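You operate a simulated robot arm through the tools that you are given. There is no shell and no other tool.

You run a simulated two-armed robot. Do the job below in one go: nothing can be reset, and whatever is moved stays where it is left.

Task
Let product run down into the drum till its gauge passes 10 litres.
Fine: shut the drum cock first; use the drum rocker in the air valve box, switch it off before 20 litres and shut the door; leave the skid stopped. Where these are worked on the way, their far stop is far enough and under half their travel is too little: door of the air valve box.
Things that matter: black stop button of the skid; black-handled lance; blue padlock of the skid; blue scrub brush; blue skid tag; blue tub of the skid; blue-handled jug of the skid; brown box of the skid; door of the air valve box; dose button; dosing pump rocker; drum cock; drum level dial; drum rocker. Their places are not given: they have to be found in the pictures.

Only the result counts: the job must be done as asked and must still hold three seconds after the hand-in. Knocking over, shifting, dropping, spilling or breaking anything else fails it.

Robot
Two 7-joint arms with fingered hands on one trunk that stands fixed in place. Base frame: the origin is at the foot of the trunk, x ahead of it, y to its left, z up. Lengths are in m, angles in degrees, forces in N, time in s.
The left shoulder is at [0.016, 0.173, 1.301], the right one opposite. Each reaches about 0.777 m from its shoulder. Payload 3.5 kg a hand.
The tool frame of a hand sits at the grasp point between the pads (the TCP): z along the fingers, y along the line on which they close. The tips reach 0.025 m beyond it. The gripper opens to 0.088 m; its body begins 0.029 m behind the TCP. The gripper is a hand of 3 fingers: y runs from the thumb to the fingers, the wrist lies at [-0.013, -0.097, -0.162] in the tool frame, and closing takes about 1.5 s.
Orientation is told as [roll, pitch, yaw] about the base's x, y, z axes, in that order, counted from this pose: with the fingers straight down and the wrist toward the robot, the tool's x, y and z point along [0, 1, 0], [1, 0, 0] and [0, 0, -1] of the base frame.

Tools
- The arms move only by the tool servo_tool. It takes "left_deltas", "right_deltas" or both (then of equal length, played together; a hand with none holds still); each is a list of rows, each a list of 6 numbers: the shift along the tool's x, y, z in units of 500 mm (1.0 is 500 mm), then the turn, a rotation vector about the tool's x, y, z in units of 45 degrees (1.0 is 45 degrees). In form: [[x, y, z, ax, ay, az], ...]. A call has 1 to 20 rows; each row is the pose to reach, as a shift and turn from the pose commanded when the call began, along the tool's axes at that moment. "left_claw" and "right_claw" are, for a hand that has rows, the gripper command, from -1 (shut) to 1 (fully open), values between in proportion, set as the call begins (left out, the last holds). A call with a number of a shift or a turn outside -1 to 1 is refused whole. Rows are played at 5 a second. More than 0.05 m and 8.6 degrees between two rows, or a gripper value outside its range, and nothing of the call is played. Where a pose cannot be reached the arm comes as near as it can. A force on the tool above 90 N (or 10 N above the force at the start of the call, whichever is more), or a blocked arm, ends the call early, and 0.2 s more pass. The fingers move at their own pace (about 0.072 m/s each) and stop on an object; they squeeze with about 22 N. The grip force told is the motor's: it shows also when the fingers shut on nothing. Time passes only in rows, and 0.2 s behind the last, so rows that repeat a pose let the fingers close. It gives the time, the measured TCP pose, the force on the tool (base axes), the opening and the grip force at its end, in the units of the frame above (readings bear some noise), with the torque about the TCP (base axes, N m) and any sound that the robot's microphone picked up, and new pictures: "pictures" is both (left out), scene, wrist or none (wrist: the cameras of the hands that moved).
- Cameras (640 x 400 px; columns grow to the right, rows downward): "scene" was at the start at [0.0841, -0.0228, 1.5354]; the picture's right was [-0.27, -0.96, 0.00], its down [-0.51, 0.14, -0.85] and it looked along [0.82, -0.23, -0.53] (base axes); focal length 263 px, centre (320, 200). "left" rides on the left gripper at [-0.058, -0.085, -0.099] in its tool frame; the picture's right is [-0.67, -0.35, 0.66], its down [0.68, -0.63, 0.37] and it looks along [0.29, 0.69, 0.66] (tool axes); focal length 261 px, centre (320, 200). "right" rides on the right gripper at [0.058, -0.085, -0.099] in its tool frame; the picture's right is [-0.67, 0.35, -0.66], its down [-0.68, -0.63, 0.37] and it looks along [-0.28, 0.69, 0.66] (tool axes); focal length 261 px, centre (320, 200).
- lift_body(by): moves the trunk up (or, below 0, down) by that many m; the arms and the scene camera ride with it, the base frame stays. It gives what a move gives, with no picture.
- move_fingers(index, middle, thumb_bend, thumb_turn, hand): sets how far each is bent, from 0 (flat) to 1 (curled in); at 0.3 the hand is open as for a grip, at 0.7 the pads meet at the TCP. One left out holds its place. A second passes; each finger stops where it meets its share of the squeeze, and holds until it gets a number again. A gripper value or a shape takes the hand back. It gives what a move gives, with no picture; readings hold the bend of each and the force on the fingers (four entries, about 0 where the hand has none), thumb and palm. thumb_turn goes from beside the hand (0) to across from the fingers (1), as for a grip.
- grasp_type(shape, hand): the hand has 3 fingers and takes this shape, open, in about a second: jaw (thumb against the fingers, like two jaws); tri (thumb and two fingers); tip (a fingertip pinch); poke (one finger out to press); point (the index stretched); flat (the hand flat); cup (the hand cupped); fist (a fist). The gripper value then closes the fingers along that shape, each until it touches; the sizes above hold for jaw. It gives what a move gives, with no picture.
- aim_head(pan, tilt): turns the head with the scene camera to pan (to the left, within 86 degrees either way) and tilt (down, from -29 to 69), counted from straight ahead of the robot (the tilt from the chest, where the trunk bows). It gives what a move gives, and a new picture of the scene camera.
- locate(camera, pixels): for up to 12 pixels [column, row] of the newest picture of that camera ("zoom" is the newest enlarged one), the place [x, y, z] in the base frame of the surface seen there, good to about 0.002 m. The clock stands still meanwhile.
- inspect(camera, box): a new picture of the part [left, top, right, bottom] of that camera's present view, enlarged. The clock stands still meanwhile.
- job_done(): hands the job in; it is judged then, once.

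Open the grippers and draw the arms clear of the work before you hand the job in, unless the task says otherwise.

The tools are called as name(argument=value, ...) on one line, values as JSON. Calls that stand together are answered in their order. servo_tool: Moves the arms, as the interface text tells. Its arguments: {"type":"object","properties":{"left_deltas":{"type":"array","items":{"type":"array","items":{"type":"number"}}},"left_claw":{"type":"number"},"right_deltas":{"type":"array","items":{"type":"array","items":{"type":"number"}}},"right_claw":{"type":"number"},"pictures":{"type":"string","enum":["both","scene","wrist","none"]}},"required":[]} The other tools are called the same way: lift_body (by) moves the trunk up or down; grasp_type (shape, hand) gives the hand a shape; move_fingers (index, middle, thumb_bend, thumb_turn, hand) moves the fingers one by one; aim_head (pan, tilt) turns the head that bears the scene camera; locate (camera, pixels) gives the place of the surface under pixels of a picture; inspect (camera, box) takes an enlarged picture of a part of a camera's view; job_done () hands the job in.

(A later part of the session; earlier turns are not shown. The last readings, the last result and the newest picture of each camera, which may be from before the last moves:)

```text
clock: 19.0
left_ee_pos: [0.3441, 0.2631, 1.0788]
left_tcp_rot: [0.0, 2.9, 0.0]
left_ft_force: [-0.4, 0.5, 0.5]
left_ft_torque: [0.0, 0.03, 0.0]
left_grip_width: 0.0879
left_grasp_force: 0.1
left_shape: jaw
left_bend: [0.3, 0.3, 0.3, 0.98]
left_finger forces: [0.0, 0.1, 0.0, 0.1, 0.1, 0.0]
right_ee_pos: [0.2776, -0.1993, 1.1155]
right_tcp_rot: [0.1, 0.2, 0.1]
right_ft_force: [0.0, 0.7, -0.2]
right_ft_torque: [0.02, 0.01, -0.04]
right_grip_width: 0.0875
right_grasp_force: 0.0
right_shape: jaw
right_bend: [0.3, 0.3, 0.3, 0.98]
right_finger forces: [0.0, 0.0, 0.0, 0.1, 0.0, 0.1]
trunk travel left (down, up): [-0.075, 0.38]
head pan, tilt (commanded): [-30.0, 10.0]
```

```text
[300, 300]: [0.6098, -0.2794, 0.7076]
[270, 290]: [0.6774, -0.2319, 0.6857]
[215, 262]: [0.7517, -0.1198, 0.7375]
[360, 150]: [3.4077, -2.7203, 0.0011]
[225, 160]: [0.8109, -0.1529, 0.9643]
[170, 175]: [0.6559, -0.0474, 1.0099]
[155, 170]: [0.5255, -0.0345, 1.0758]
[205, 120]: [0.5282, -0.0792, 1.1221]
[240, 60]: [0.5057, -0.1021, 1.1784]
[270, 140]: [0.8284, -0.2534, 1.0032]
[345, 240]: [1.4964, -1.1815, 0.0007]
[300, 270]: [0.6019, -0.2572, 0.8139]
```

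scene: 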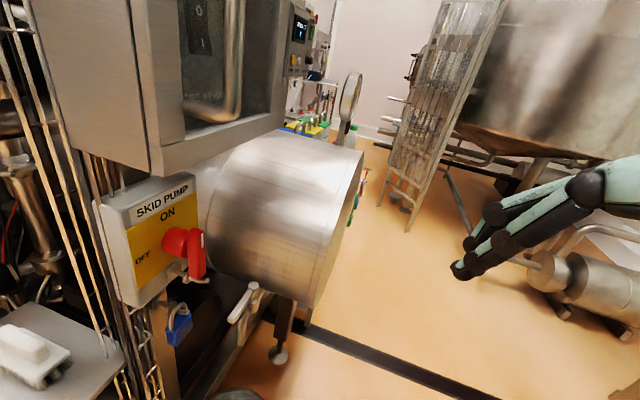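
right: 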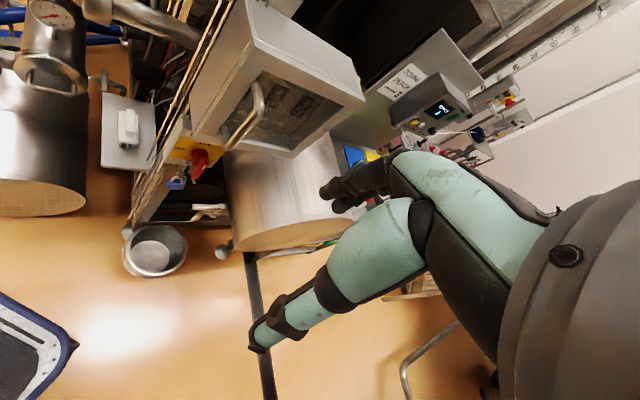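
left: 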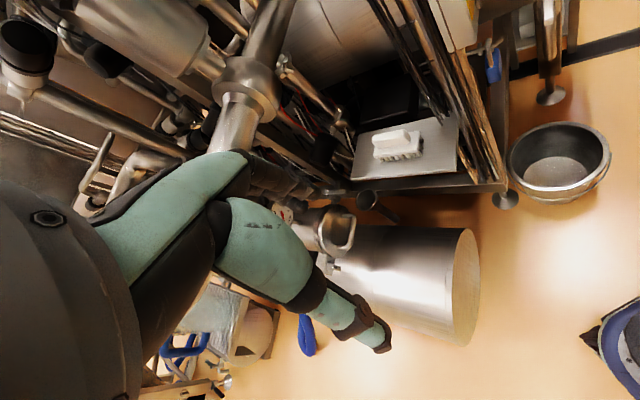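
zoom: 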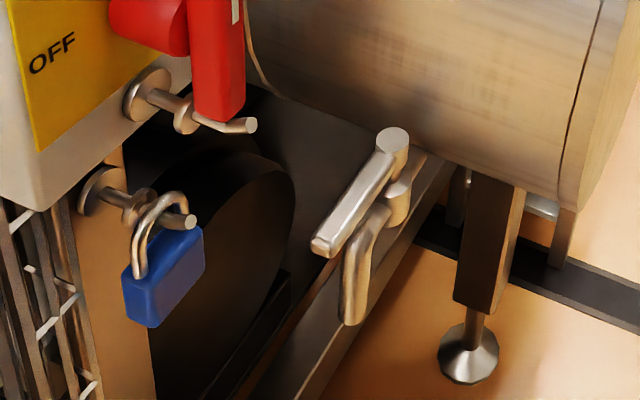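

The lever runs from pivot (0.645,-0.182) to tip (0.583,-0.121) at z≈0.752, along the pipe, i.e. open. I bring the right hand to a staging pose at (0.45,-0.20,0.95) yawed 45° so its jaws will straddle the lever.

servo_tool(right_deltas=[[0, 0.057, 0.055, 0, 0, -0.166], [0, 0.114, 0.11, 0, 0, -0.333], [0, 0.172, 0.166, 0, 0, -0.5], [0, 0.229, 0.221, 0, 0, -0.666], [0, 0.286, 0.277, 0, 0, -0.833], [0, 0.344, 0.332, 0, 0, -1.0]], pictures="both")

```text
clock: 20.4
left_ee_pos: [0.3417, 0.2646, 1.0785]
left_tcp_rot: [-0.2, 3.0, 0.0]
left_ft_force: [0.2, -0.3, 0.9]
left_ft_torque: [0.01, -0.03, 0.01]
left_grip_width: 0.0878
left_grasp_force: 0.0
left_shape: jaw
left_bend: [0.3, 0.3, 0.3, 0.98]
left_finger forces: [0.0, 0.1, 0.0, 0.0, 0.0, 0.0]
right_ee_pos: [0.4358, -0.1952, 0.9428]
right_tcp_rot: [-1.3, -0.4, 41.2]
right_ft_force: [0.7, -1.0, -2.4]
right_ft_torque: [0.07, -0.01, 0.02]
right_grip_width: 0.0878
right_grasp_force: 0.1
right_shape: jaw
right_bend: [0.3, 0.3, 0.3, 0.98]
right_finger forces: [0.0, 0.1, 0.0, 0.0, 0.0, 0.0]
right hand out of reach, approached as far as the arm can: row 6
trunk travel left (down, up): [-0.075, 0.38]
head pan, tilt (commanded): [-30.0, 10.0]
```

scene: 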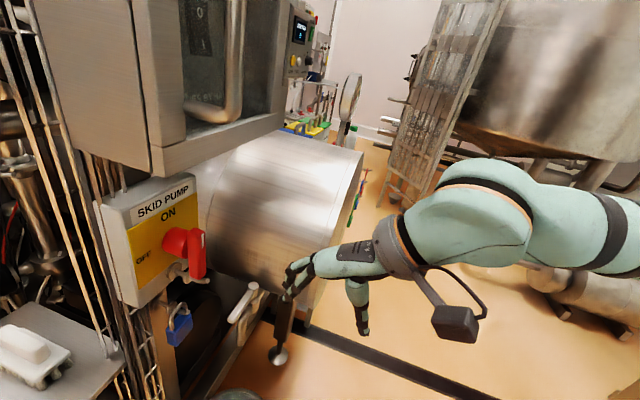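
right: 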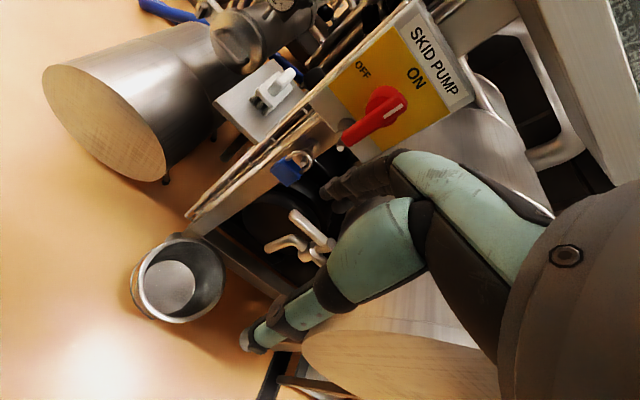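

The right arm got within 4° of the asked yaw, near a limit. I shift right along the skid face first, then forward over the lever at about z 0.87, watching the wrist camera (lever visible at (305,225)).

servo_tool(right_deltas=[[-0.056, 0.03, 0.02, 0, 0, 0], [-0.112, 0.06, 0.04, 0, 0, 0], [-0.168, 0.09, 0.06, 0, 0, 0], [-0.168, 0.15, 0.08, 0, 0, 0], [-0.168, 0.21, 0.1, 0, 0, 0]], pictures="both")

```text
clock: 21.6
left_ee_pos: [0.3413, 0.2641, 1.0787]
left_tcp_rot: [-0.1, 3.0, -0.1]
left_ft_force: [0.0, -0.4, -0.6]
left_ft_torque: [-0.01, 0.01, -0.01]
left_grip_width: 0.0878
left_grasp_force: 0.0
left_shape: jaw
left_bend: [0.3, 0.3, 0.3, 0.98]
left_finger forces: [0.0, 0.0, 0.0, 0.0, 0.0, 0.0]
right_ee_pos: [0.5129, -0.1962, 0.9034]
right_tcp_rot: [-0.8, 0.2, 40.5]
right_ft_force: [0.5, -1.4, 0.4]
right_ft_torque: [-0.01, 0.01, -0.02]
right_grip_width: 0.0878
right_grasp_force: 0.0
right_shape: jaw
right_bend: [0.3, 0.3, 0.3, 0.98]
right_finger forces: [0.0, 0.1, 0.0, 0.0, 0.0, 0.0]
right hand out of reach, approached as far as the arm can: row 1, 2, 3, 4, 5
trunk travel left (down, up): [-0.075, 0.38]
head pan, tilt (commanded): [-30.0, 10.0]
```

scene: 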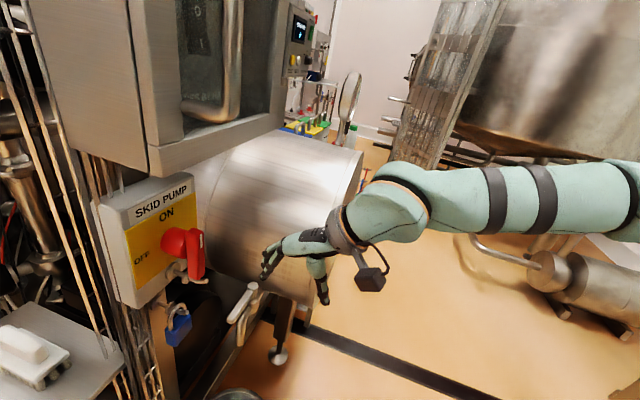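
right: 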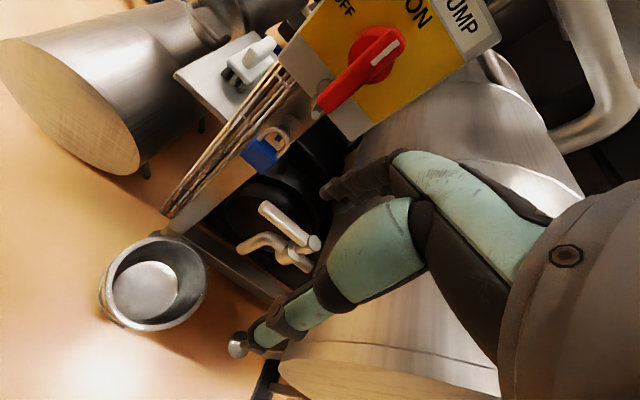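

The arm stalls near (0.51,-0.20,0.90), which is probably a wrist or elbow limit at this trunk height. I back off slightly, raise the trunk 0.12 m, and look again.

servo_tool(right_deltas=[[0, -0.08, 0, 0, 0, 0], [0, -0.16, 0, 0, 0, 0]], pictures="none")

lift_body(by=0.12)

```text
clock: 22.2
left_ee_pos: [0.3419, 0.2623, 1.0781]
left_tcp_rot: [0.0, 2.9, 0.0]
left_ft_force: [0.0, -0.1, -0.4]
left_ft_torque: [0.0, 0.03, 0.02]
left_grip_width: 0.0877
left_grasp_force: 0.1
left_shape: jaw
left_bend: [0.3, 0.3, 0.3, 0.98]
left_finger forces: [0.0, 0.0, 0.0, 0.1, 0.1, 0.1]
right_ee_pos: [0.4513, -0.2185, 0.8924]
right_tcp_rot: [-0.8, 0.3, 40.7]
right_ft_force: [-0.4, 0.7, -0.8]
right_ft_torque: [-0.01, -0.01, 0.0]
right_grip_width: 0.0878
right_grasp_force: 0.0
right_shape: jaw
right_bend: [0.3, 0.3, 0.3, 0.98]
right_finger forces: [0.0, 0.1, 0.0, 0.0, 0.0, 0.1]
right hand out of reach, approached as far as the arm can: row 1, 2
trunk travel left (down, up): [-0.075, 0.38]
head pan, tilt (commanded): [-30.0, 10.0]
```

```text
clock: 23.7
left_ee_pos: [0.3436, 0.2628, 1.1979]
left_tcp_rot: [0.1, 3.1, 0.0]
left_ft_force: [-0.5, 0.6, 0.9]
left_ft_torque: [0.0, 0.0, -0.03]
left_grip_width: 0.088
left_grasp_force: 0.0
left_shape: jaw
left_bend: [0.3, 0.3, 0.3, 0.98]
left_finger forces: [0.0, 0.0, 0.0, 0.0, 0.0, 0.0]
right_ee_pos: [0.4511, -0.2175, 1.0104]
right_tcp_rot: [-0.7, 0.5, 40.8]
right_ft_force: [0.3, 0.4, -0.4]
right_ft_torque: [0.01, -0.02, 0.01]
right_grip_width: 0.0881
right_grasp_force: 0.0
right_shape: jaw
right_bend: [0.3, 0.3, 0.3, 0.98]
right_finger forces: [0.0, 0.0, 0.0, 0.0, 0.0, 0.1]
trunk travel left (down, up): [-0.195, 0.26]
head pan, tilt (commanded): [-30.0, 10.0]
```

Now I lower the hand again with the trunk higher, and see whether the limit is still reported.

servo_tool(right_deltas=[[0, 0.04, 0.08, 0, 0, -0.05], [-0.02, 0.08, 0.16, 0, 0, -0.09], [-0.06, 0.1, 0.24, 0, 0, -0.09]], pictures="both")

```text
clock: 24.5
left_ee_pos: [0.3424, 0.2631, 1.1972]
left_tcp_rot: [0.0, 3.0, -0.1]
left_ft_force: [0.2, -0.4, -0.5]
left_ft_torque: [0.0, -0.03, 0.0]
left_grip_width: 0.0876
left_grasp_force: 0.1
left_shape: jaw
left_bend: [0.3, 0.3, 0.3, 0.98]
left_finger forces: [0.0, 0.1, 0.0, 0.0, 0.0, 0.0]
right_ee_pos: [0.5094, -0.21, 0.8894]
right_tcp_rot: [-0.7, 0.3, 44.9]
right_ft_force: [-0.2, -0.8, 0.1]
right_ft_torque: [0.01, -0.01, -0.02]
right_grip_width: 0.0881
right_grasp_force: 0.2
right_shape: jaw
right_bend: [0.3, 0.3, 0.3, 0.98]
right_finger forces: [0.0, 0.0, 0.1, 0.0, 0.0, 0.1]
trunk travel left (down, up): [-0.195, 0.26]
head pan, tilt (commanded): [-30.0, 10.0]
```

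scene: 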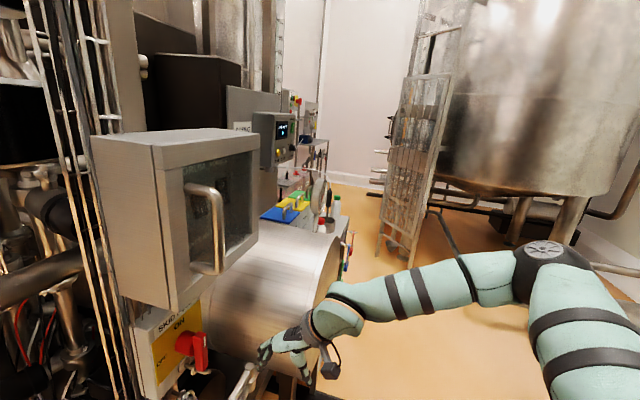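
right: 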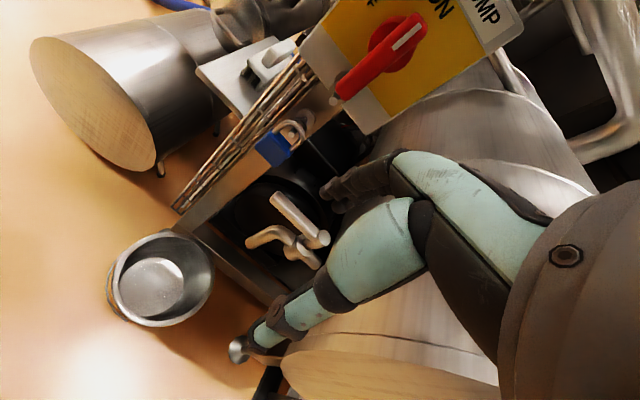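

The pose is now free of limits (yaw 44.9°); the lever appears at (300,220) between fingers and thumb in the wrist view. I move over the lever at z≈0.85 and aim the head at it.

servo_tool(right_deltas=[[-0.033, 0.04, 0, 0, 0, 0], [-0.066, 0.08, 0.01, 0, 0, 0], [-0.066, 0.15, 0.04, 0, 0, 0], [-0.066, 0.228, 0.078, 0, 0, 0]], pictures="wrist")

aim_head(pan=-20, tilt=35)

```text
clock: 25.5
left_ee_pos: [0.3443, 0.2652, 1.1982]
left_tcp_rot: [-0.2, 3.2, -0.1]
left_ft_force: [-0.1, -0.1, 0.1]
left_ft_torque: [-0.01, -0.03, -0.02]
left_grip_width: 0.0874
left_grasp_force: 0.0
left_shape: jaw
left_bend: [0.3, 0.3, 0.3, 0.98]
left_finger forces: [0.1, 0.0, 0.0, 0.0, 0.0, 0.0]
right_ee_pos: [0.6144, -0.1521, 0.8504]
right_tcp_rot: [-0.8, 0.5, 44.8]
right_ft_force: [-0.4, 0.0, -1.0]
right_ft_torque: [-0.01, 0.0, 0.03]
right_grip_width: 0.0883
right_grasp_force: 0.0
right_shape: jaw
right_bend: [0.3, 0.3, 0.3, 0.98]
right_finger forces: [0.1, 0.0, 0.0, 0.0, 0.0, 0.0]
right hand out of reach, approached as far as the arm can: row 1, 2
trunk travel left (down, up): [-0.195, 0.26]
head pan, tilt (commanded): [-30.0, 10.0]
```

right: 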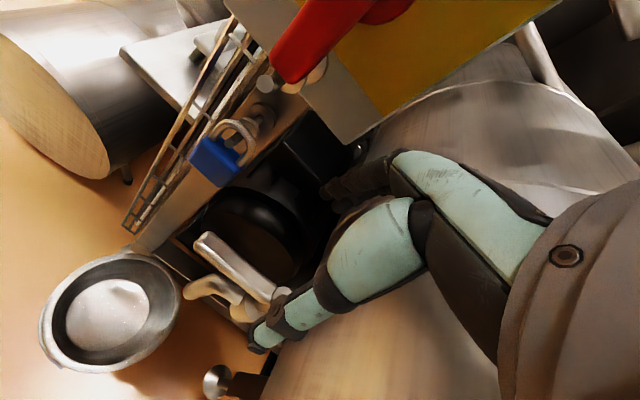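

```text
clock: 26.4
left_ee_pos: [0.3428, 0.2636, 1.1971]
left_tcp_rot: [0.0, 3.1, 0.1]
left_ft_force: [-0.3, 0.4, -0.2]
left_ft_torque: [0.01, -0.01, -0.03]
left_grip_width: 0.0878
left_grasp_force: 0.1
left_shape: jaw
left_bend: [0.3, 0.3, 0.3, 0.98]
left_finger forces: [0.0, 0.0, 0.0, 0.1, 0.0, 0.1]
right_ee_pos: [0.612, -0.1528, 0.8505]
right_tcp_rot: [-0.7, 0.5, 44.9]
right_ft_force: [1.1, -0.3, -1.1]
right_ft_torque: [0.0, -0.02, -0.01]
right_grip_width: 0.0879
right_grasp_force: 0.0
right_shape: jaw
right_bend: [0.3, 0.3, 0.3, 0.98]
right_finger forces: [0.0, 0.0, 0.0, 0.1, 0.0, 0.1]
trunk travel left (down, up): [-0.195, 0.26]
head pan, tilt (commanded): [-20.0, 35.0]
```

scene: 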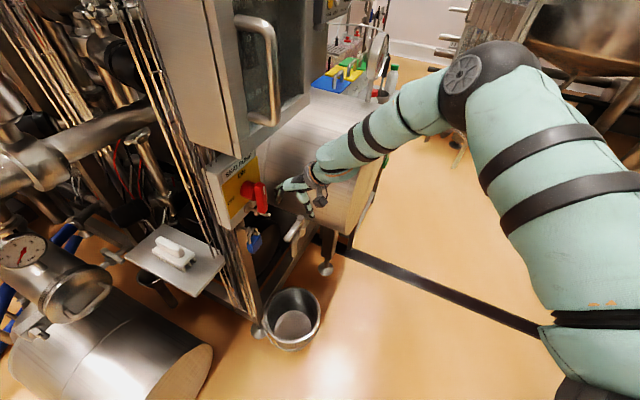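

The hand is over the cock with no contact. I enlarge to check clearances before descending.

inspect(camera="scene", box=[220, 140, 380, 270])

locate(camera="right", pixels=[[205, 240], [240, 265], [275, 295], [265, 335], [270, 310], [285, 80], [265, 85], [240, 130]])

```text
3.08 times, centred on (300, 205) of scene
```

zoom: 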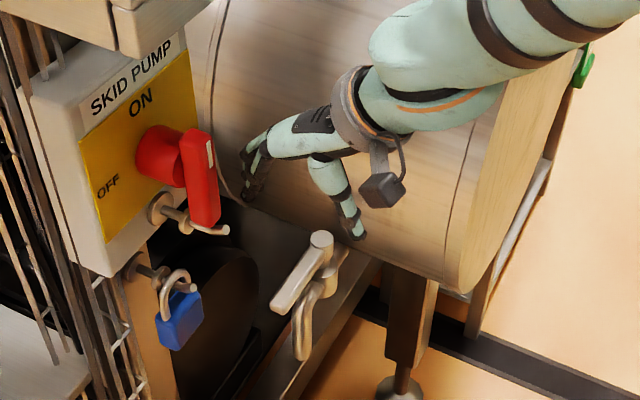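

```text
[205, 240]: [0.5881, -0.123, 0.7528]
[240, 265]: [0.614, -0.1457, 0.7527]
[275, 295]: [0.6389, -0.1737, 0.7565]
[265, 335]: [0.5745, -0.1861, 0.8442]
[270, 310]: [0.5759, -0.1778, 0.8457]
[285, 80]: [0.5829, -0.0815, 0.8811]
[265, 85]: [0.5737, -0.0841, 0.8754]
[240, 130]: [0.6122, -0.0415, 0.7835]
```

Thumb tip is at (0.575,-0.182,0.845), the fingers on the far side of the lever. I descend about 9 cm so the jaws straddle it.

servo_tool(right_deltas=[[0, 0, 0.04, 0, 0, 0], [0, 0, 0.08, 0, 0, 0], [0, 0, 0.12, 0, 0, 0], [0, 0, 0.155, 0, 0, 0], [0, 0, 0.185, 0, 0, 0]], pictures="both")

inspect(camera="scene", box=[220, 160, 380, 290])

```text
clock: 27.6
left_ee_pos: [0.3424, 0.2636, 1.1987]
left_tcp_rot: [0.0, 3.1, 0.0]
left_ft_force: [-0.6, -1.0, 0.2]
left_ft_torque: [0.02, 0.02, 0.02]
left_grip_width: 0.0878
left_grasp_force: 0.0
left_shape: jaw
left_bend: [0.3, 0.3, 0.3, 0.98]
left_finger forces: [0.0, 0.0, 0.0, 0.0, 0.0, 0.1]
right_ee_pos: [0.6133, -0.1528, 0.7589]
right_tcp_rot: [-0.7, 0.5, 45.0]
right_ft_force: [-0.1, -1.5, 0.4]
right_ft_torque: [0.0, 0.01, 0.0]
right_grip_width: 0.0881
right_grasp_force: 0.0
right_shape: jaw
right_bend: [0.3, 0.3, 0.3, 0.98]
right_finger forces: [0.0, 0.0, 0.0, 0.0, 0.0, 0.0]
trunk travel left (down, up): [-0.195, 0.26]
head pan, tilt (commanded): [-20.0, 35.0]
```

scene: 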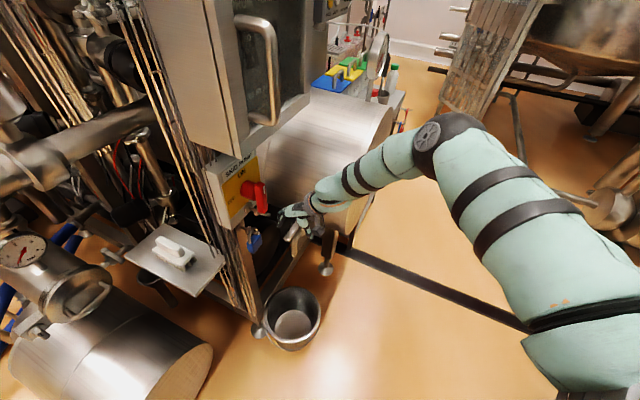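
right: 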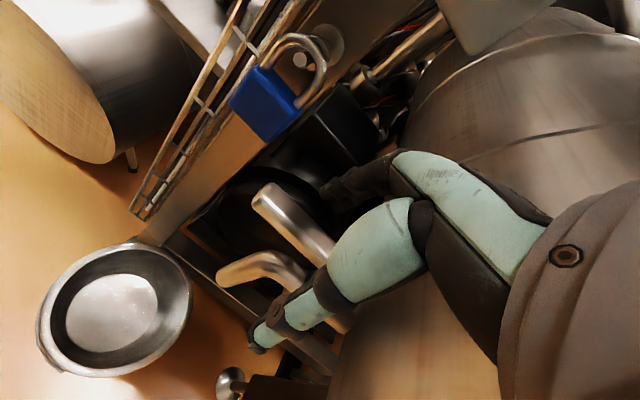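

```text
3.08 times, centred on (300, 225) of scene
```

zoom: 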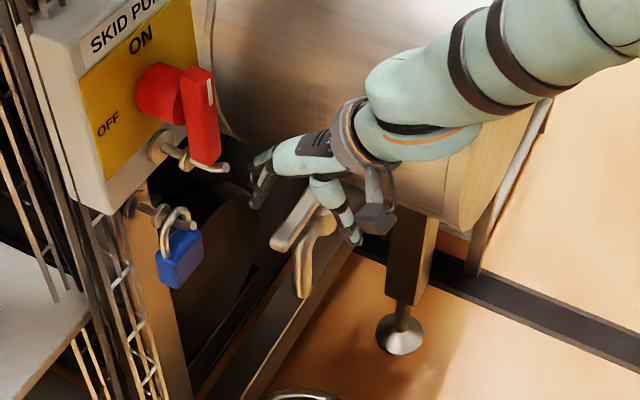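

The jaws straddle the lever. I shift 1 cm toward its tip, lower slightly, and close on it.

servo_tool(right_deltas=[[0.01, 0, 0.01, 0, 0, 0], [0.022, 0, 0.016, 0, 0, 0]], pictures="none")

servo_tool(right_deltas=[[0, 0, 0, 0, 0, 0], [0, 0, 0, 0, 0, 0], [0, 0, 0, 0, 0, 0], [0, 0, 0, 0, 0, 0], [0, 0, 0, 0, 0, 0], [0, 0, 0, 0, 0, 0], [0, 0, 0, 0, 0, 0], [0, 0, 0, 0, 0, 0]], right_claw=-1, pictures="both")

inspect(camera="scene", box=[220, 160, 380, 290])

```text
clock: 28.2
left_ee_pos: [0.3418, 0.2621, 1.1973]
left_tcp_rot: [0.0, 3.2, 0.0]
left_ft_force: [0.9, 0.2, -0.5]
left_ft_torque: [-0.01, -0.01, -0.01]
left_grip_width: 0.0876
left_grasp_force: 0.0
left_shape: jaw
left_bend: [0.3, 0.3, 0.3, 0.98]
left_finger forces: [0.0, 0.1, 0.1, 0.1, 0.0, 0.0]
right_ee_pos: [0.6064, -0.146, 0.7506]
right_tcp_rot: [-0.7, 0.4, 44.9]
right_ft_force: [0.3, 0.6, 0.3]
right_ft_torque: [-0.01, 0.02, 0.03]
right_grip_width: 0.0879
right_grasp_force: 0.0
right_shape: jaw
right_bend: [0.3, 0.3, 0.3, 0.98]
right_finger forces: [0.0, 0.1, 0.1, 0.1, 0.0, 0.0]
trunk travel left (down, up): [-0.195, 0.26]
head pan, tilt (commanded): [-20.0, 35.0]
```

```text
clock: 30.0
left_ee_pos: [0.3441, 0.263, 1.1979]
left_tcp_rot: [0.0, 3.2, 0.0]
left_ft_force: [-0.6, 0.1, 0.9]
left_ft_torque: [-0.01, 0.02, -0.01]
left_grip_width: 0.0875
left_grasp_force: 0.0
left_shape: jaw
left_bend: [0.3, 0.3, 0.3, 0.98]
left_finger forces: [0.0, 0.1, 0.1, 0.1, 0.1, 0.0]
right_ee_pos: [0.6067, -0.1466, 0.7496]
right_tcp_rot: [-0.6, 0.4, 45.0]
right_ft_force: [-3.8, 0.0, -13.8]
right_ft_torque: [-0.07, 0.15, -0.01]
right_grip_width: 0.0101
right_grasp_force: 21.9
right_shape: jaw
right_bend: [0.74, 0.59, 0.71, 1.0]
right_finger forces: [13.5, 6.5, 0.1, 0.0, 20.6, 0.0]
trunk travel left (down, up): [-0.195, 0.26]
head pan, tilt (commanded): [-20.0, 35.0]
```

scene: 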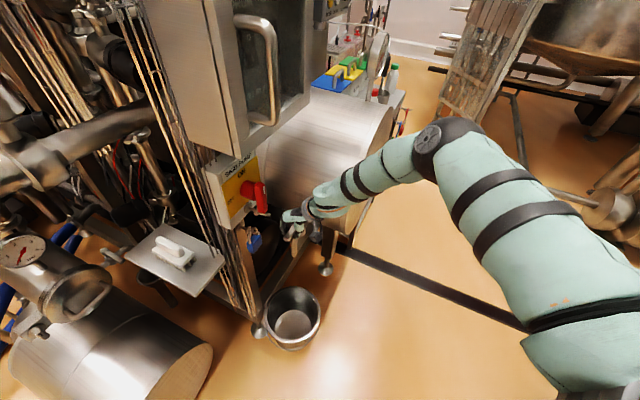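
right: 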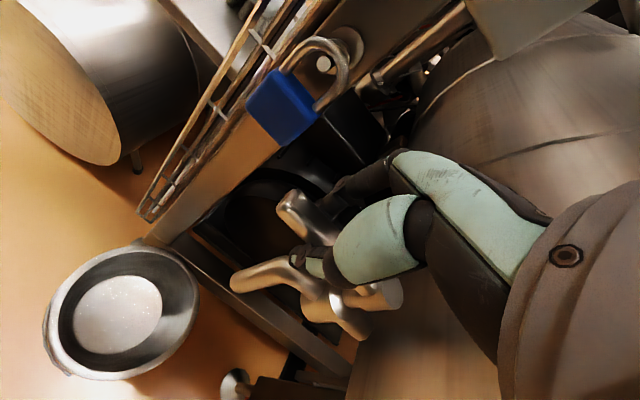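

```text
3.08 times, centred on (300, 225) of scene
```

zoom: 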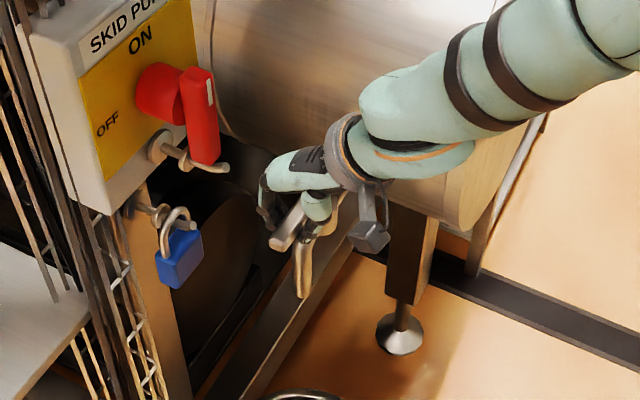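

The lever is gripped (10 mm between pads). I test turning it 10° toward the front about its pivot and read the forces.

servo_tool(right_deltas=[[0, -0.009, 0, 0, 0, -0.111], [-0.0016, -0.018, 0, 0, 0, -0.222], [-0.0016, -0.018, 0, 0, 0, -0.222]], pictures="wrist")

inspect(camera="scene", box=[260, 190, 340, 260])

```text
clock: 30.8
left_ee_pos: [0.3476, 0.2643, 1.1961]
left_tcp_rot: [-0.1, 3.3, 0.0]
left_ft_force: [-0.3, -0.4, -0.4]
left_ft_torque: [0.01, 0.0, -0.02]
left_grip_width: 0.0879
left_grasp_force: 0.0
left_shape: jaw
left_bend: [0.3, 0.3, 0.3, 0.98]
left_finger forces: [0.0, 0.1, 0.0, 0.0, 0.0, 0.0]
right_ee_pos: [0.6033, -0.1519, 0.7501]
right_tcp_rot: [-0.5, 0.7, 54.9]
right_ft_force: [16.3, 12.6, -16.8]
right_ft_torque: [0.06, -0.15, -0.18]
right_grip_width: 0.0111
right_grasp_force: 22.1
right_shape: jaw
right_bend: [0.73, 0.57, 0.72, 1.0]
right_finger forces: [20.8, 8.0, 0.1, 0.0, 15.6, 0.0]
trunk travel left (down, up): [-0.195, 0.26]
head pan, tilt (commanded): [-20.0, 35.0]
```

right: 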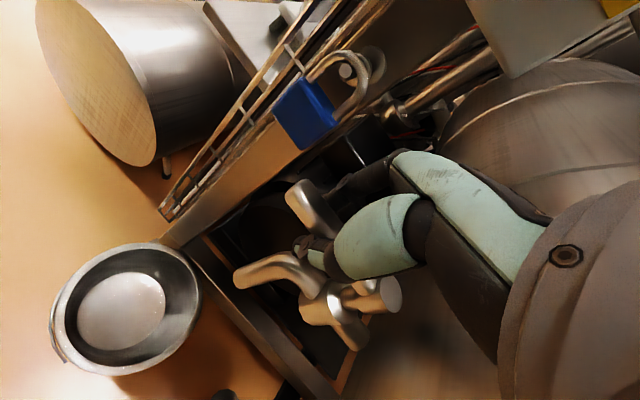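

```text
5.71 times, centred on (300, 225) of scene
```

zoom: 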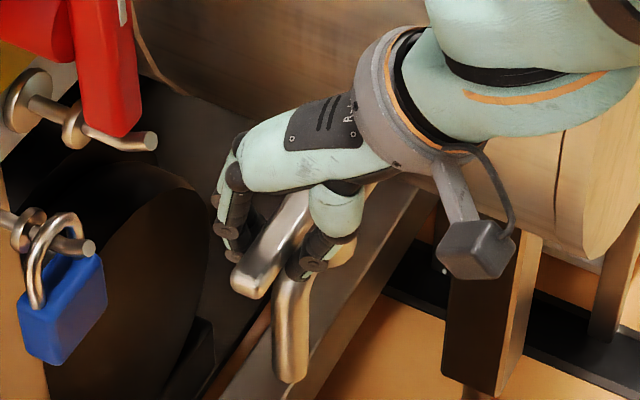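

There's a ~20 N resistance after 6 mm. I locate the lever tip to see whether it moved.

locate(camera="zoom", pixels=[[245, 275], [260, 260], [290, 215], [300, 200]])

locate(camera="right", pixels=[[300, 190], [315, 215], [330, 250], [345, 330], [385, 295]])

```text
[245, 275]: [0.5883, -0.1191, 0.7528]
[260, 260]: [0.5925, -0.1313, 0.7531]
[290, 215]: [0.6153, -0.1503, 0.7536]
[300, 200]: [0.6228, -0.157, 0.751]
```

```text
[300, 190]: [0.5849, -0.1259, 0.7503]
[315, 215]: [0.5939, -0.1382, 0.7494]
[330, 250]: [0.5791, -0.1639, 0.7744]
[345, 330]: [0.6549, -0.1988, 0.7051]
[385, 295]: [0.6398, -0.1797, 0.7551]
```

The lever tip is still at about (0.586,-0.123): it doesn't turn that way. I try the other way (toward the back, −n), about 15° past the start.

servo_tool(right_deltas=[[-0.002, 0.011, 0, 0, 0, 0.139], [-0.005, 0.022, 0, 0, 0, 0.278], [-0.007, 0.033, 0, 0, 0, 0.417], [-0.0102, 0.044, 0, 0, 0, 0.556], [-0.0102, 0.044, 0, 0, 0, 0.556]], pictures="wrist")

inspect(camera="scene", box=[260, 190, 340, 260])

```text
clock: 32.0
left_ee_pos: [0.3451, 0.2631, 1.1985]
left_tcp_rot: [0.1, 3.2, 0.2]
left_ft_force: [0.5, -0.2, 0.5]
left_ft_torque: [0.01, -0.01, 0.0]
left_grip_width: 0.0877
left_grasp_force: 0.0
left_shape: jaw
left_bend: [0.3, 0.3, 0.3, 0.98]
left_finger forces: [0.0, 0.0, 0.0, 0.0, 0.0, 0.0]
right_ee_pos: [0.6174, -0.1378, 0.7499]
right_tcp_rot: [-0.7, 0.4, 29.8]
right_ft_force: [-4.8, 8.1, -18.8]
right_ft_torque: [0.03, 0.25, 0.07]
right_grip_width: 0.0093
right_grasp_force: 22.0
right_shape: jaw
right_bend: [0.73, 0.59, 0.71, 1.0]
right_finger forces: [16.3, 8.3, 0.0, 0.1, 20.2, 0.0]
trunk travel left (down, up): [-0.195, 0.26]
head pan, tilt (commanded): [-20.0, 35.0]
```

right: 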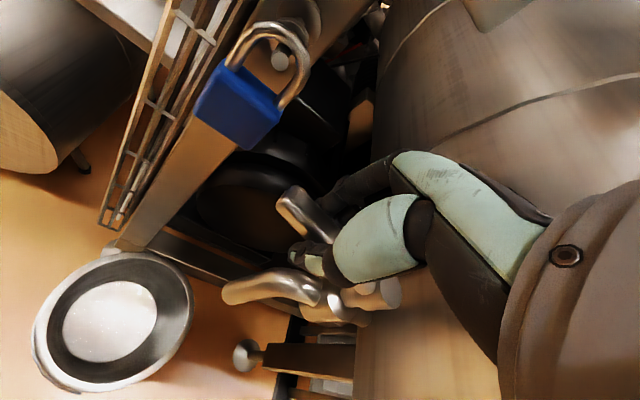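

```text
5.71 times, centred on (300, 225) of scene
```

zoom: 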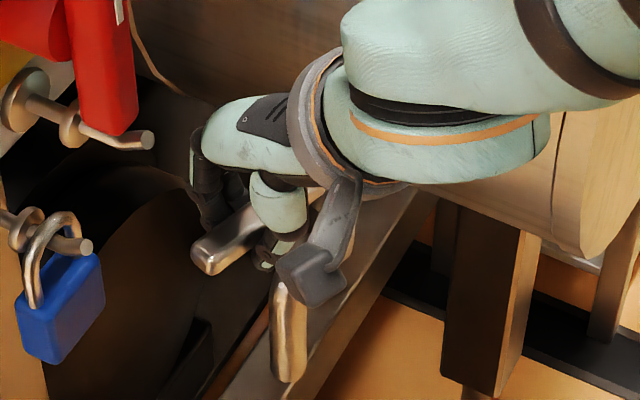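

The lever turns freely this way (toward the back). I keep turning about the pivot from 122° to about 85°, with the hand's yaw following to 0°.

servo_tool(right_deltas=[[-0.0008, 0.0164, 0, 0, 0, 0.167], [-0.004, 0.0324, 0, 0, 0, 0.333], [-0.0098, 0.0478, 0, 0, 0, 0.5], [-0.0188, 0.0634, 0, 0, 0, 0.667], [-0.0188, 0.0634, 0, 0, 0, 0.667]], pictures="both")

inspect(camera="scene", box=[240, 180, 340, 260])

```text
clock: 33.2
left_ee_pos: [0.3446, 0.2629, 1.1971]
left_tcp_rot: [0.0, 3.2, 0.0]
left_ft_force: [-0.7, -0.7, 0.2]
left_ft_torque: [0.01, -0.02, -0.06]
left_grip_width: 0.0878
left_grasp_force: 0.1
left_shape: jaw
left_bend: [0.3, 0.3, 0.3, 0.98]
left_finger forces: [0.0, 0.0, 0.0, 0.1, 0.1, 0.1]
right_ee_pos: [0.6496, -0.1304, 0.7482]
right_tcp_rot: [-0.9, 0.0, -0.3]
right_ft_force: [-0.7, 6.3, -17.3]
right_ft_torque: [0.11, 0.22, -0.02]
right_grip_width: 0.0091
right_grasp_force: 21.9
right_shape: jaw
right_bend: [0.73, 0.61, 0.72, 1.0]
right_finger forces: [16.8, 7.4, 0.0, 0.0, 19.4, 0.0]
trunk travel left (down, up): [-0.195, 0.26]
head pan, tilt (commanded): [-20.0, 35.0]
```

scene: 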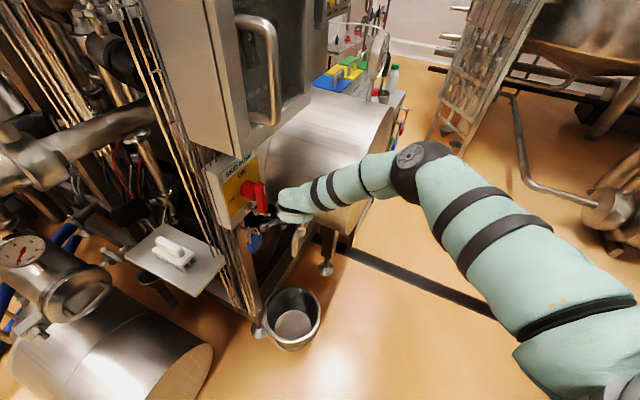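
right: 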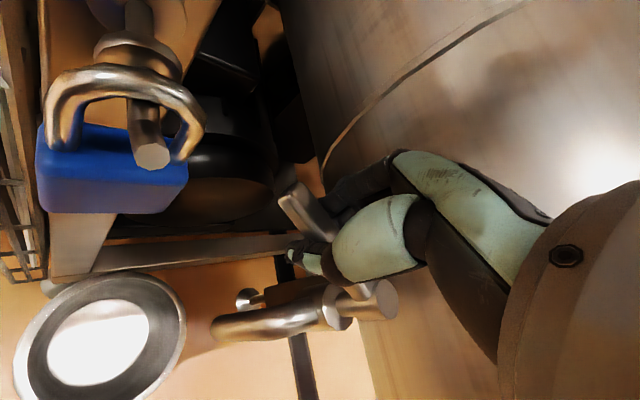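

```text
5.00 times, centred on (290, 220) of scene
```

zoom: 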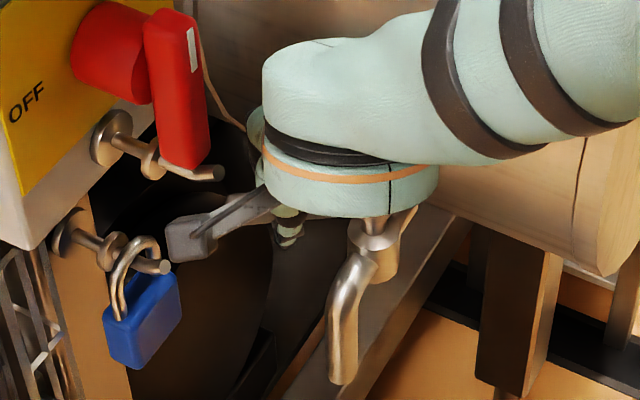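

The lever is now at about 85°, but the wrist camera block sits under the switch hook, so I can't lift here. I swing back along the same arc to the verified pose (yaw 30°), to release there and then push the lever with closed fingers from its trailing side.

servo_tool(right_deltas=[[0, -0.018, 0, 0, 0, -0.167], [-0.0026, -0.0342, 0, 0, 0, -0.333], [-0.0078, -0.0496, 0, 0, 0, -0.5], [-0.0154, -0.0642, 0, 0, 0, -0.667], [-0.0154, -0.0642, 0, 0, 0, -0.667]], pictures="none")

servo_tool(right_deltas=[[0, 0, 0, 0, 0, 0], [0, 0, 0, 0, 0, 0], [0, 0, 0, 0, 0, 0], [0, 0, 0, 0, 0, 0], [0, 0, 0, 0, 0, 0]], right_claw=0.5, pictures="both")

inspect(camera="scene", box=[240, 180, 340, 260])

```text
clock: 34.4
left_ee_pos: [0.3451, 0.2651, 1.1969]
left_tcp_rot: [0.1, 3.3, -0.1]
left_ft_force: [0.5, 0.2, 0.1]
left_ft_torque: [0.04, 0.0, 0.04]
left_grip_width: 0.0878
left_grasp_force: 0.1
left_shape: jaw
left_bend: [0.3, 0.3, 0.3, 0.98]
left_finger forces: [0.0, 0.0, 0.0, 0.0, 0.1, 0.0]
right_ee_pos: [0.6189, -0.139, 0.7491]
right_tcp_rot: [-0.6, 0.4, 29.9]
right_ft_force: [-1.9, 6.7, -21.8]
right_ft_torque: [0.02, 0.23, 0.11]
right_grip_width: 0.0096
right_grasp_force: 21.9
right_shape: jaw
right_bend: [0.73, 0.59, 0.72, 1.0]
right_finger forces: [16.8, 8.9, 0.0, 0.0, 20.3, 0.0]
trunk travel left (down, up): [-0.195, 0.26]
head pan, tilt (commanded): [-20.0, 35.0]
```

```text
clock: 35.6
left_ee_pos: [0.3426, 0.2627, 1.1979]
left_tcp_rot: [-0.1, 3.1, 0.0]
left_ft_force: [-0.1, -0.9, -0.5]
left_ft_torque: [0.04, 0.01, 0.0]
left_grip_width: 0.0876
left_grasp_force: 0.1
left_shape: jaw
left_bend: [0.3, 0.3, 0.3, 0.98]
left_finger forces: [0.0, 0.0, 0.1, 0.0, 0.0, 0.1]
right_ee_pos: [0.6169, -0.1383, 0.7527]
right_tcp_rot: [-0.7, 0.4, 29.7]
right_ft_force: [0.5, 0.4, 0.3]
right_ft_torque: [0.0, 0.0, -0.01]
right_grip_width: 0.0655
right_grasp_force: 0.1
right_shape: jaw
right_bend: [0.27, 0.36, 0.54, 0.99]
right_finger forces: [0.0, 0.0, 0.0, 0.0, 0.0, 0.0]
trunk travel left (down, up): [-0.195, 0.26]
head pan, tilt (commanded): [-20.0, 35.0]
```

scene: 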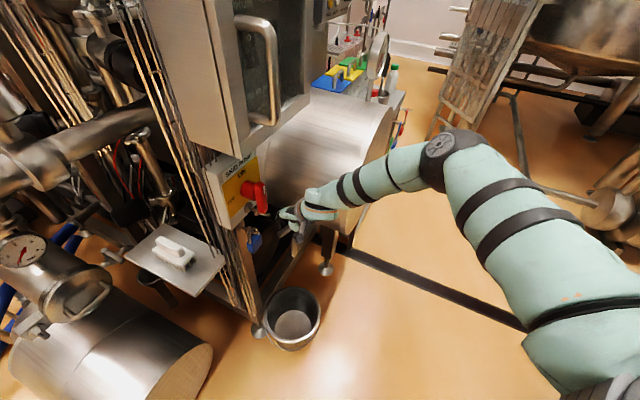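
right: 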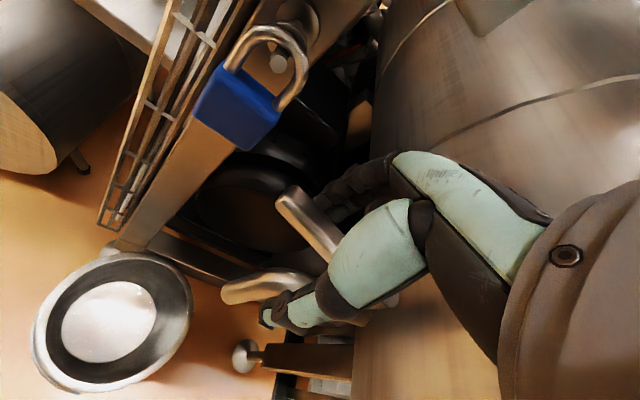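

```text
5.00 times, centred on (290, 220) of scene
```

zoom: 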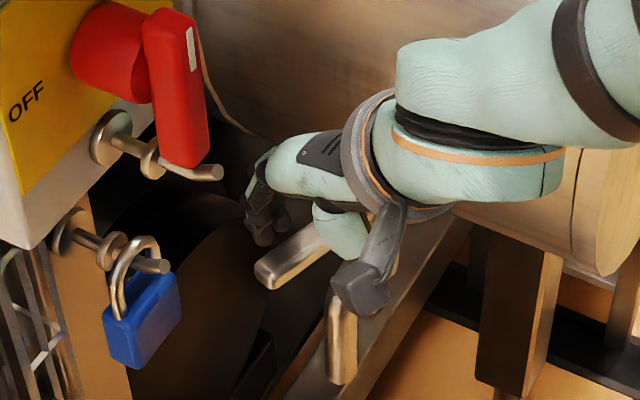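

The hand is released and open. I lift it 9 cm above the lever and move it back toward the front-right with yaw to 45°.

servo_tool(right_deltas=[[0, 0, -0.06, 0, 0, 0], [0, 0, -0.12, 0, 0, 0], [0, 0, -0.18, 0, 0, 0], [-0.005, -0.05, -0.18, 0, 0, -0.166], [-0.01, -0.103, -0.18, 0, 0, -0.333]], pictures="none")

servo_tool(right_deltas=[[0, 0, 0, -0.166, 0, 0], [0, 0, 0, -0.333, 0, 0], [0, 0, 0, -0.5, 0, 0], [0, 0, 0, -0.667, 0, 0], [0, 0, 0, -0.667, 0, 0], [0, 0, 0, -0.667, 0, 0], [0, 0, 0, -0.667, 0, 0], [0, 0, 0, -0.667, 0, 0]], right_claw=-1, pictures="both")

inspect(camera="scene", box=[240, 160, 360, 260])

```text
clock: 36.8
left_ee_pos: [0.3431, 0.2618, 1.1979]
left_tcp_rot: [0.2, 3.0, 0.1]
left_ft_force: [-0.4, -0.5, 0.2]
left_ft_torque: [-0.01, -0.01, -0.01]
left_grip_width: 0.0878
left_grasp_force: 0.0
left_shape: jaw
left_bend: [0.3, 0.3, 0.3, 0.98]
left_finger forces: [0.0, 0.1, 0.1, 0.1, 0.0, 0.0]
right_ee_pos: [0.5723, -0.168, 0.8421]
right_tcp_rot: [-0.7, 0.2, 44.8]
right_ft_force: [0.6, 0.4, -0.3]
right_ft_torque: [0.02, 0.0, -0.01]
right_grip_width: 0.0661
right_grasp_force: 0.1
right_shape: jaw
right_bend: [0.27, 0.36, 0.54, 0.99]
right_finger forces: [0.0, 0.0, 0.0, 0.0, 0.1, 0.0]
trunk travel left (down, up): [-0.195, 0.26]
head pan, tilt (commanded): [-20.0, 35.0]
```

```text
clock: 38.6
left_ee_pos: [0.343, 0.2633, 1.1986]
left_tcp_rot: [0.0, 3.0, 0.0]
left_ft_force: [0.9, 0.6, 0.5]
left_ft_torque: [-0.02, 0.01, -0.01]
left_grip_width: 0.0877
left_grasp_force: 0.0
left_shape: jaw
left_bend: [0.3, 0.3, 0.3, 0.98]
left_finger forces: [0.1, 0.0, 0.0, 0.0, 0.0, 0.0]
right_ee_pos: [0.574, -0.1657, 0.8409]
right_tcp_rot: [-0.8, -29.6, 45.2]
right_ft_force: [-0.7, 0.5, 0.3]
right_ft_torque: [-0.01, 0.01, -0.01]
right_grip_width: 0.0
right_grasp_force: 22.5
right_shape: jaw
right_bend: [0.7, 0.7, 0.35, 1.0]
right_finger forces: [0.1, 0.0, 0.0, 0.0, 0.1, 0.0]
trunk travel left (down, up): [-0.195, 0.26]
head pan, tilt (commanded): [-20.0, 35.0]
```

scene: 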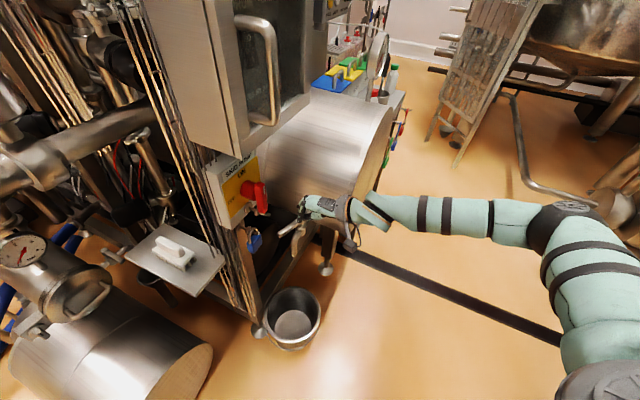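
right: 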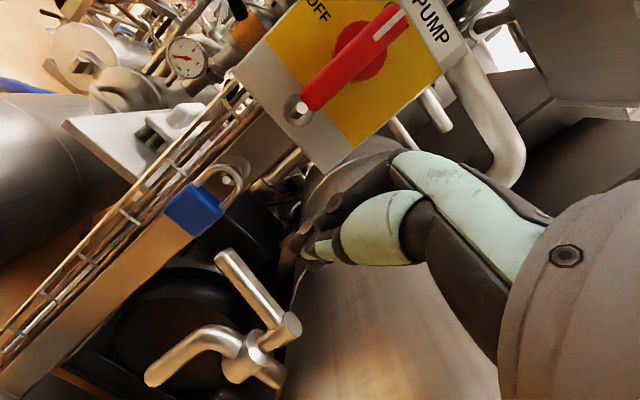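

```text
4.00 times, centred on (300, 210) of scene
```

zoom: 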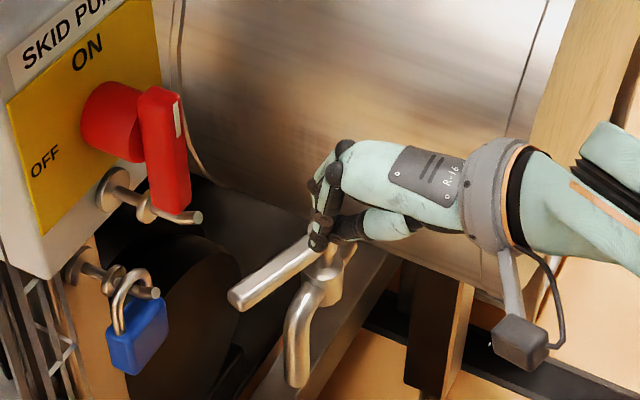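

The hand is closed, tilted forward 30°, clear of everything. I locate the lever's present position.

locate(camera="right", pixels=[[222, 260], [245, 285], [275, 315], [290, 325], [320, 250], [308, 245]])

locate(camera="scene", pixels=[[282, 233], [290, 228], [298, 222]])

```text
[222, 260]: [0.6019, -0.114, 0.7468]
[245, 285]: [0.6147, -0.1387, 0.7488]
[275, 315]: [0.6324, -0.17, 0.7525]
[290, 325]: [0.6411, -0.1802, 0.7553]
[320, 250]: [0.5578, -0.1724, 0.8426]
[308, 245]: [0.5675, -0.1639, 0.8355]
```

```text
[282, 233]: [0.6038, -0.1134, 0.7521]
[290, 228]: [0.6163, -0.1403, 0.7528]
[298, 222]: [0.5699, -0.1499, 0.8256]
```

The lever is at 122° (tip (0.602,-0.114)). I lower the closed fingers to its trailing side at about (0.578,-0.159,0.752), with a 10° lean to keep the wrist off the drum.

servo_tool(right_deltas=[[0.001, -0.019, 0.041, 0, -0.074, 0], [0.002, -0.038, 0.082, 0, -0.148, 0], [0.003, -0.058, 0.123, 0, -0.222, 0], [0.004, -0.0776, 0.165, 0, -0.222, 0]], pictures="wrist")

inspect(camera="scene", box=[240, 160, 360, 260])

```text
clock: 39.6
left_ee_pos: [0.3439, 0.2623, 1.1976]
left_tcp_rot: [0.0, 3.1, 0.0]
left_ft_force: [0.5, -0.1, 0.2]
left_ft_torque: [-0.03, 0.02, 0.0]
left_grip_width: 0.0881
left_grasp_force: 0.1
left_shape: jaw
left_bend: [0.3, 0.3, 0.3, 0.98]
left_finger forces: [0.1, 0.0, 0.0, 0.0, 0.1, 0.1]
right_ee_pos: [0.5798, -0.1626, 0.7505]
right_tcp_rot: [-10.9, -29.6, 45.3]
right_ft_force: [0.2, -0.3, 0.6]
right_ft_torque: [-0.02, 0.0, 0.01]
right_grip_width: 0.0001
right_grasp_force: 21.9
right_shape: jaw
right_bend: [0.7, 0.7, 0.35, 1.0]
right_finger forces: [0.0, 0.1, 0.0, 0.1, 0.1, 0.0]
trunk travel left (down, up): [-0.195, 0.26]
head pan, tilt (commanded): [-20.0, 35.0]
```

right: 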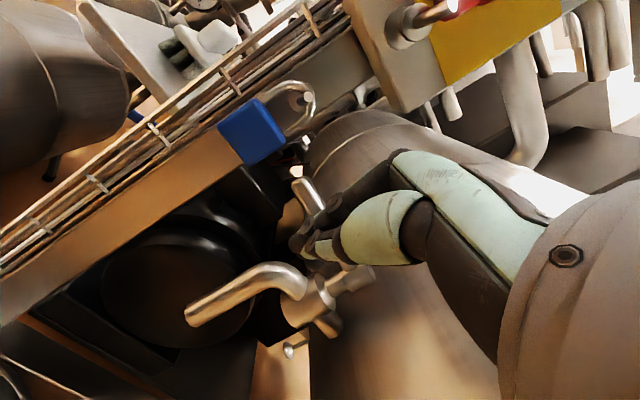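

```text
4.00 times, centred on (300, 210) of scene
```

zoom: 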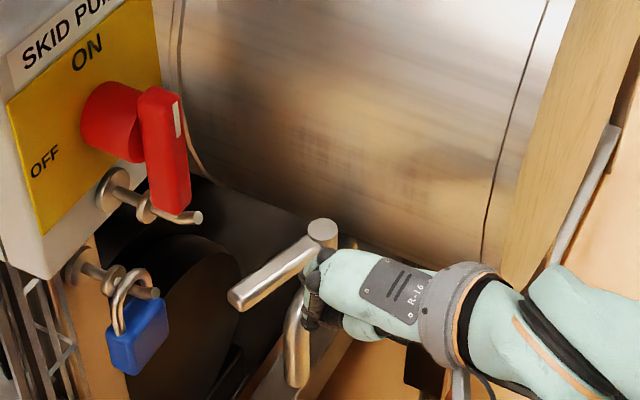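

The fingertips are on the trailing side of the lever. I push along the arc through the first half (to about 86°) and check.

servo_tool(right_deltas=[[-0.001, 0.0343, 0.0203, 0, 0, 0], [0.0034, 0.0561, 0.0324, 0, 0, 0], [0.0028, 0.0778, 0.0453, 0, 0, 0], [-0.003, 0.0985, 0.0585, 0, 0, 0]], pictures="wrist")

inspect(camera="scene", box=[240, 160, 360, 260])

```text
clock: 40.6
left_ee_pos: [0.3425, 0.2628, 1.1983]
left_tcp_rot: [-0.1, 3.1, 0.0]
left_ft_force: [0.9, -0.3, -0.1]
left_ft_torque: [0.01, -0.01, -0.02]
left_grip_width: 0.0876
left_grasp_force: 0.0
left_shape: jaw
left_bend: [0.3, 0.3, 0.3, 0.98]
left_finger forces: [0.0, 0.0, 0.1, 0.0, 0.0, 0.0]
right_ee_pos: [0.6228, -0.126, 0.7509]
right_tcp_rot: [-10.9, -29.6, 45.3]
right_ft_force: [-1.1, 0.0, 0.7]
right_ft_torque: [0.03, 0.0, -0.02]
right_grip_width: 0.0
right_grasp_force: 22.2
right_shape: jaw
right_bend: [0.7, 0.7, 0.35, 1.0]
right_finger forces: [0.0, 1.1, 0.0, 0.0, 0.0, 0.1]
trunk travel left (down, up): [-0.195, 0.26]
head pan, tilt (commanded): [-20.0, 35.0]
```

right: 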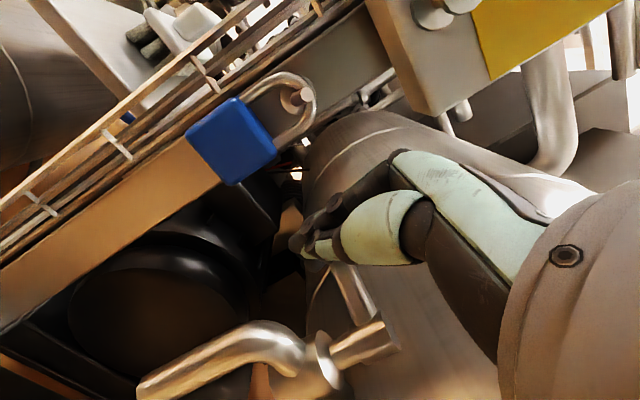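

```text
4.00 times, centred on (300, 210) of scene
```

zoom: 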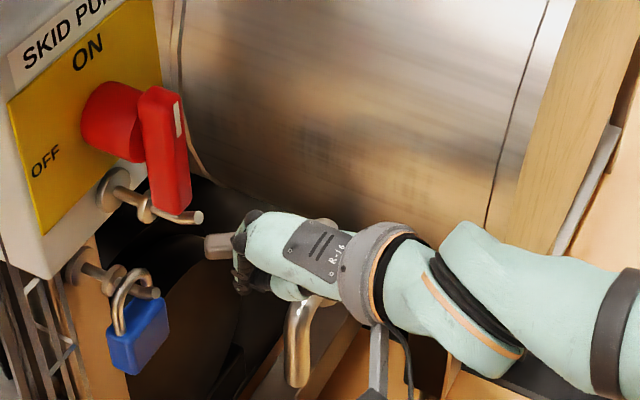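

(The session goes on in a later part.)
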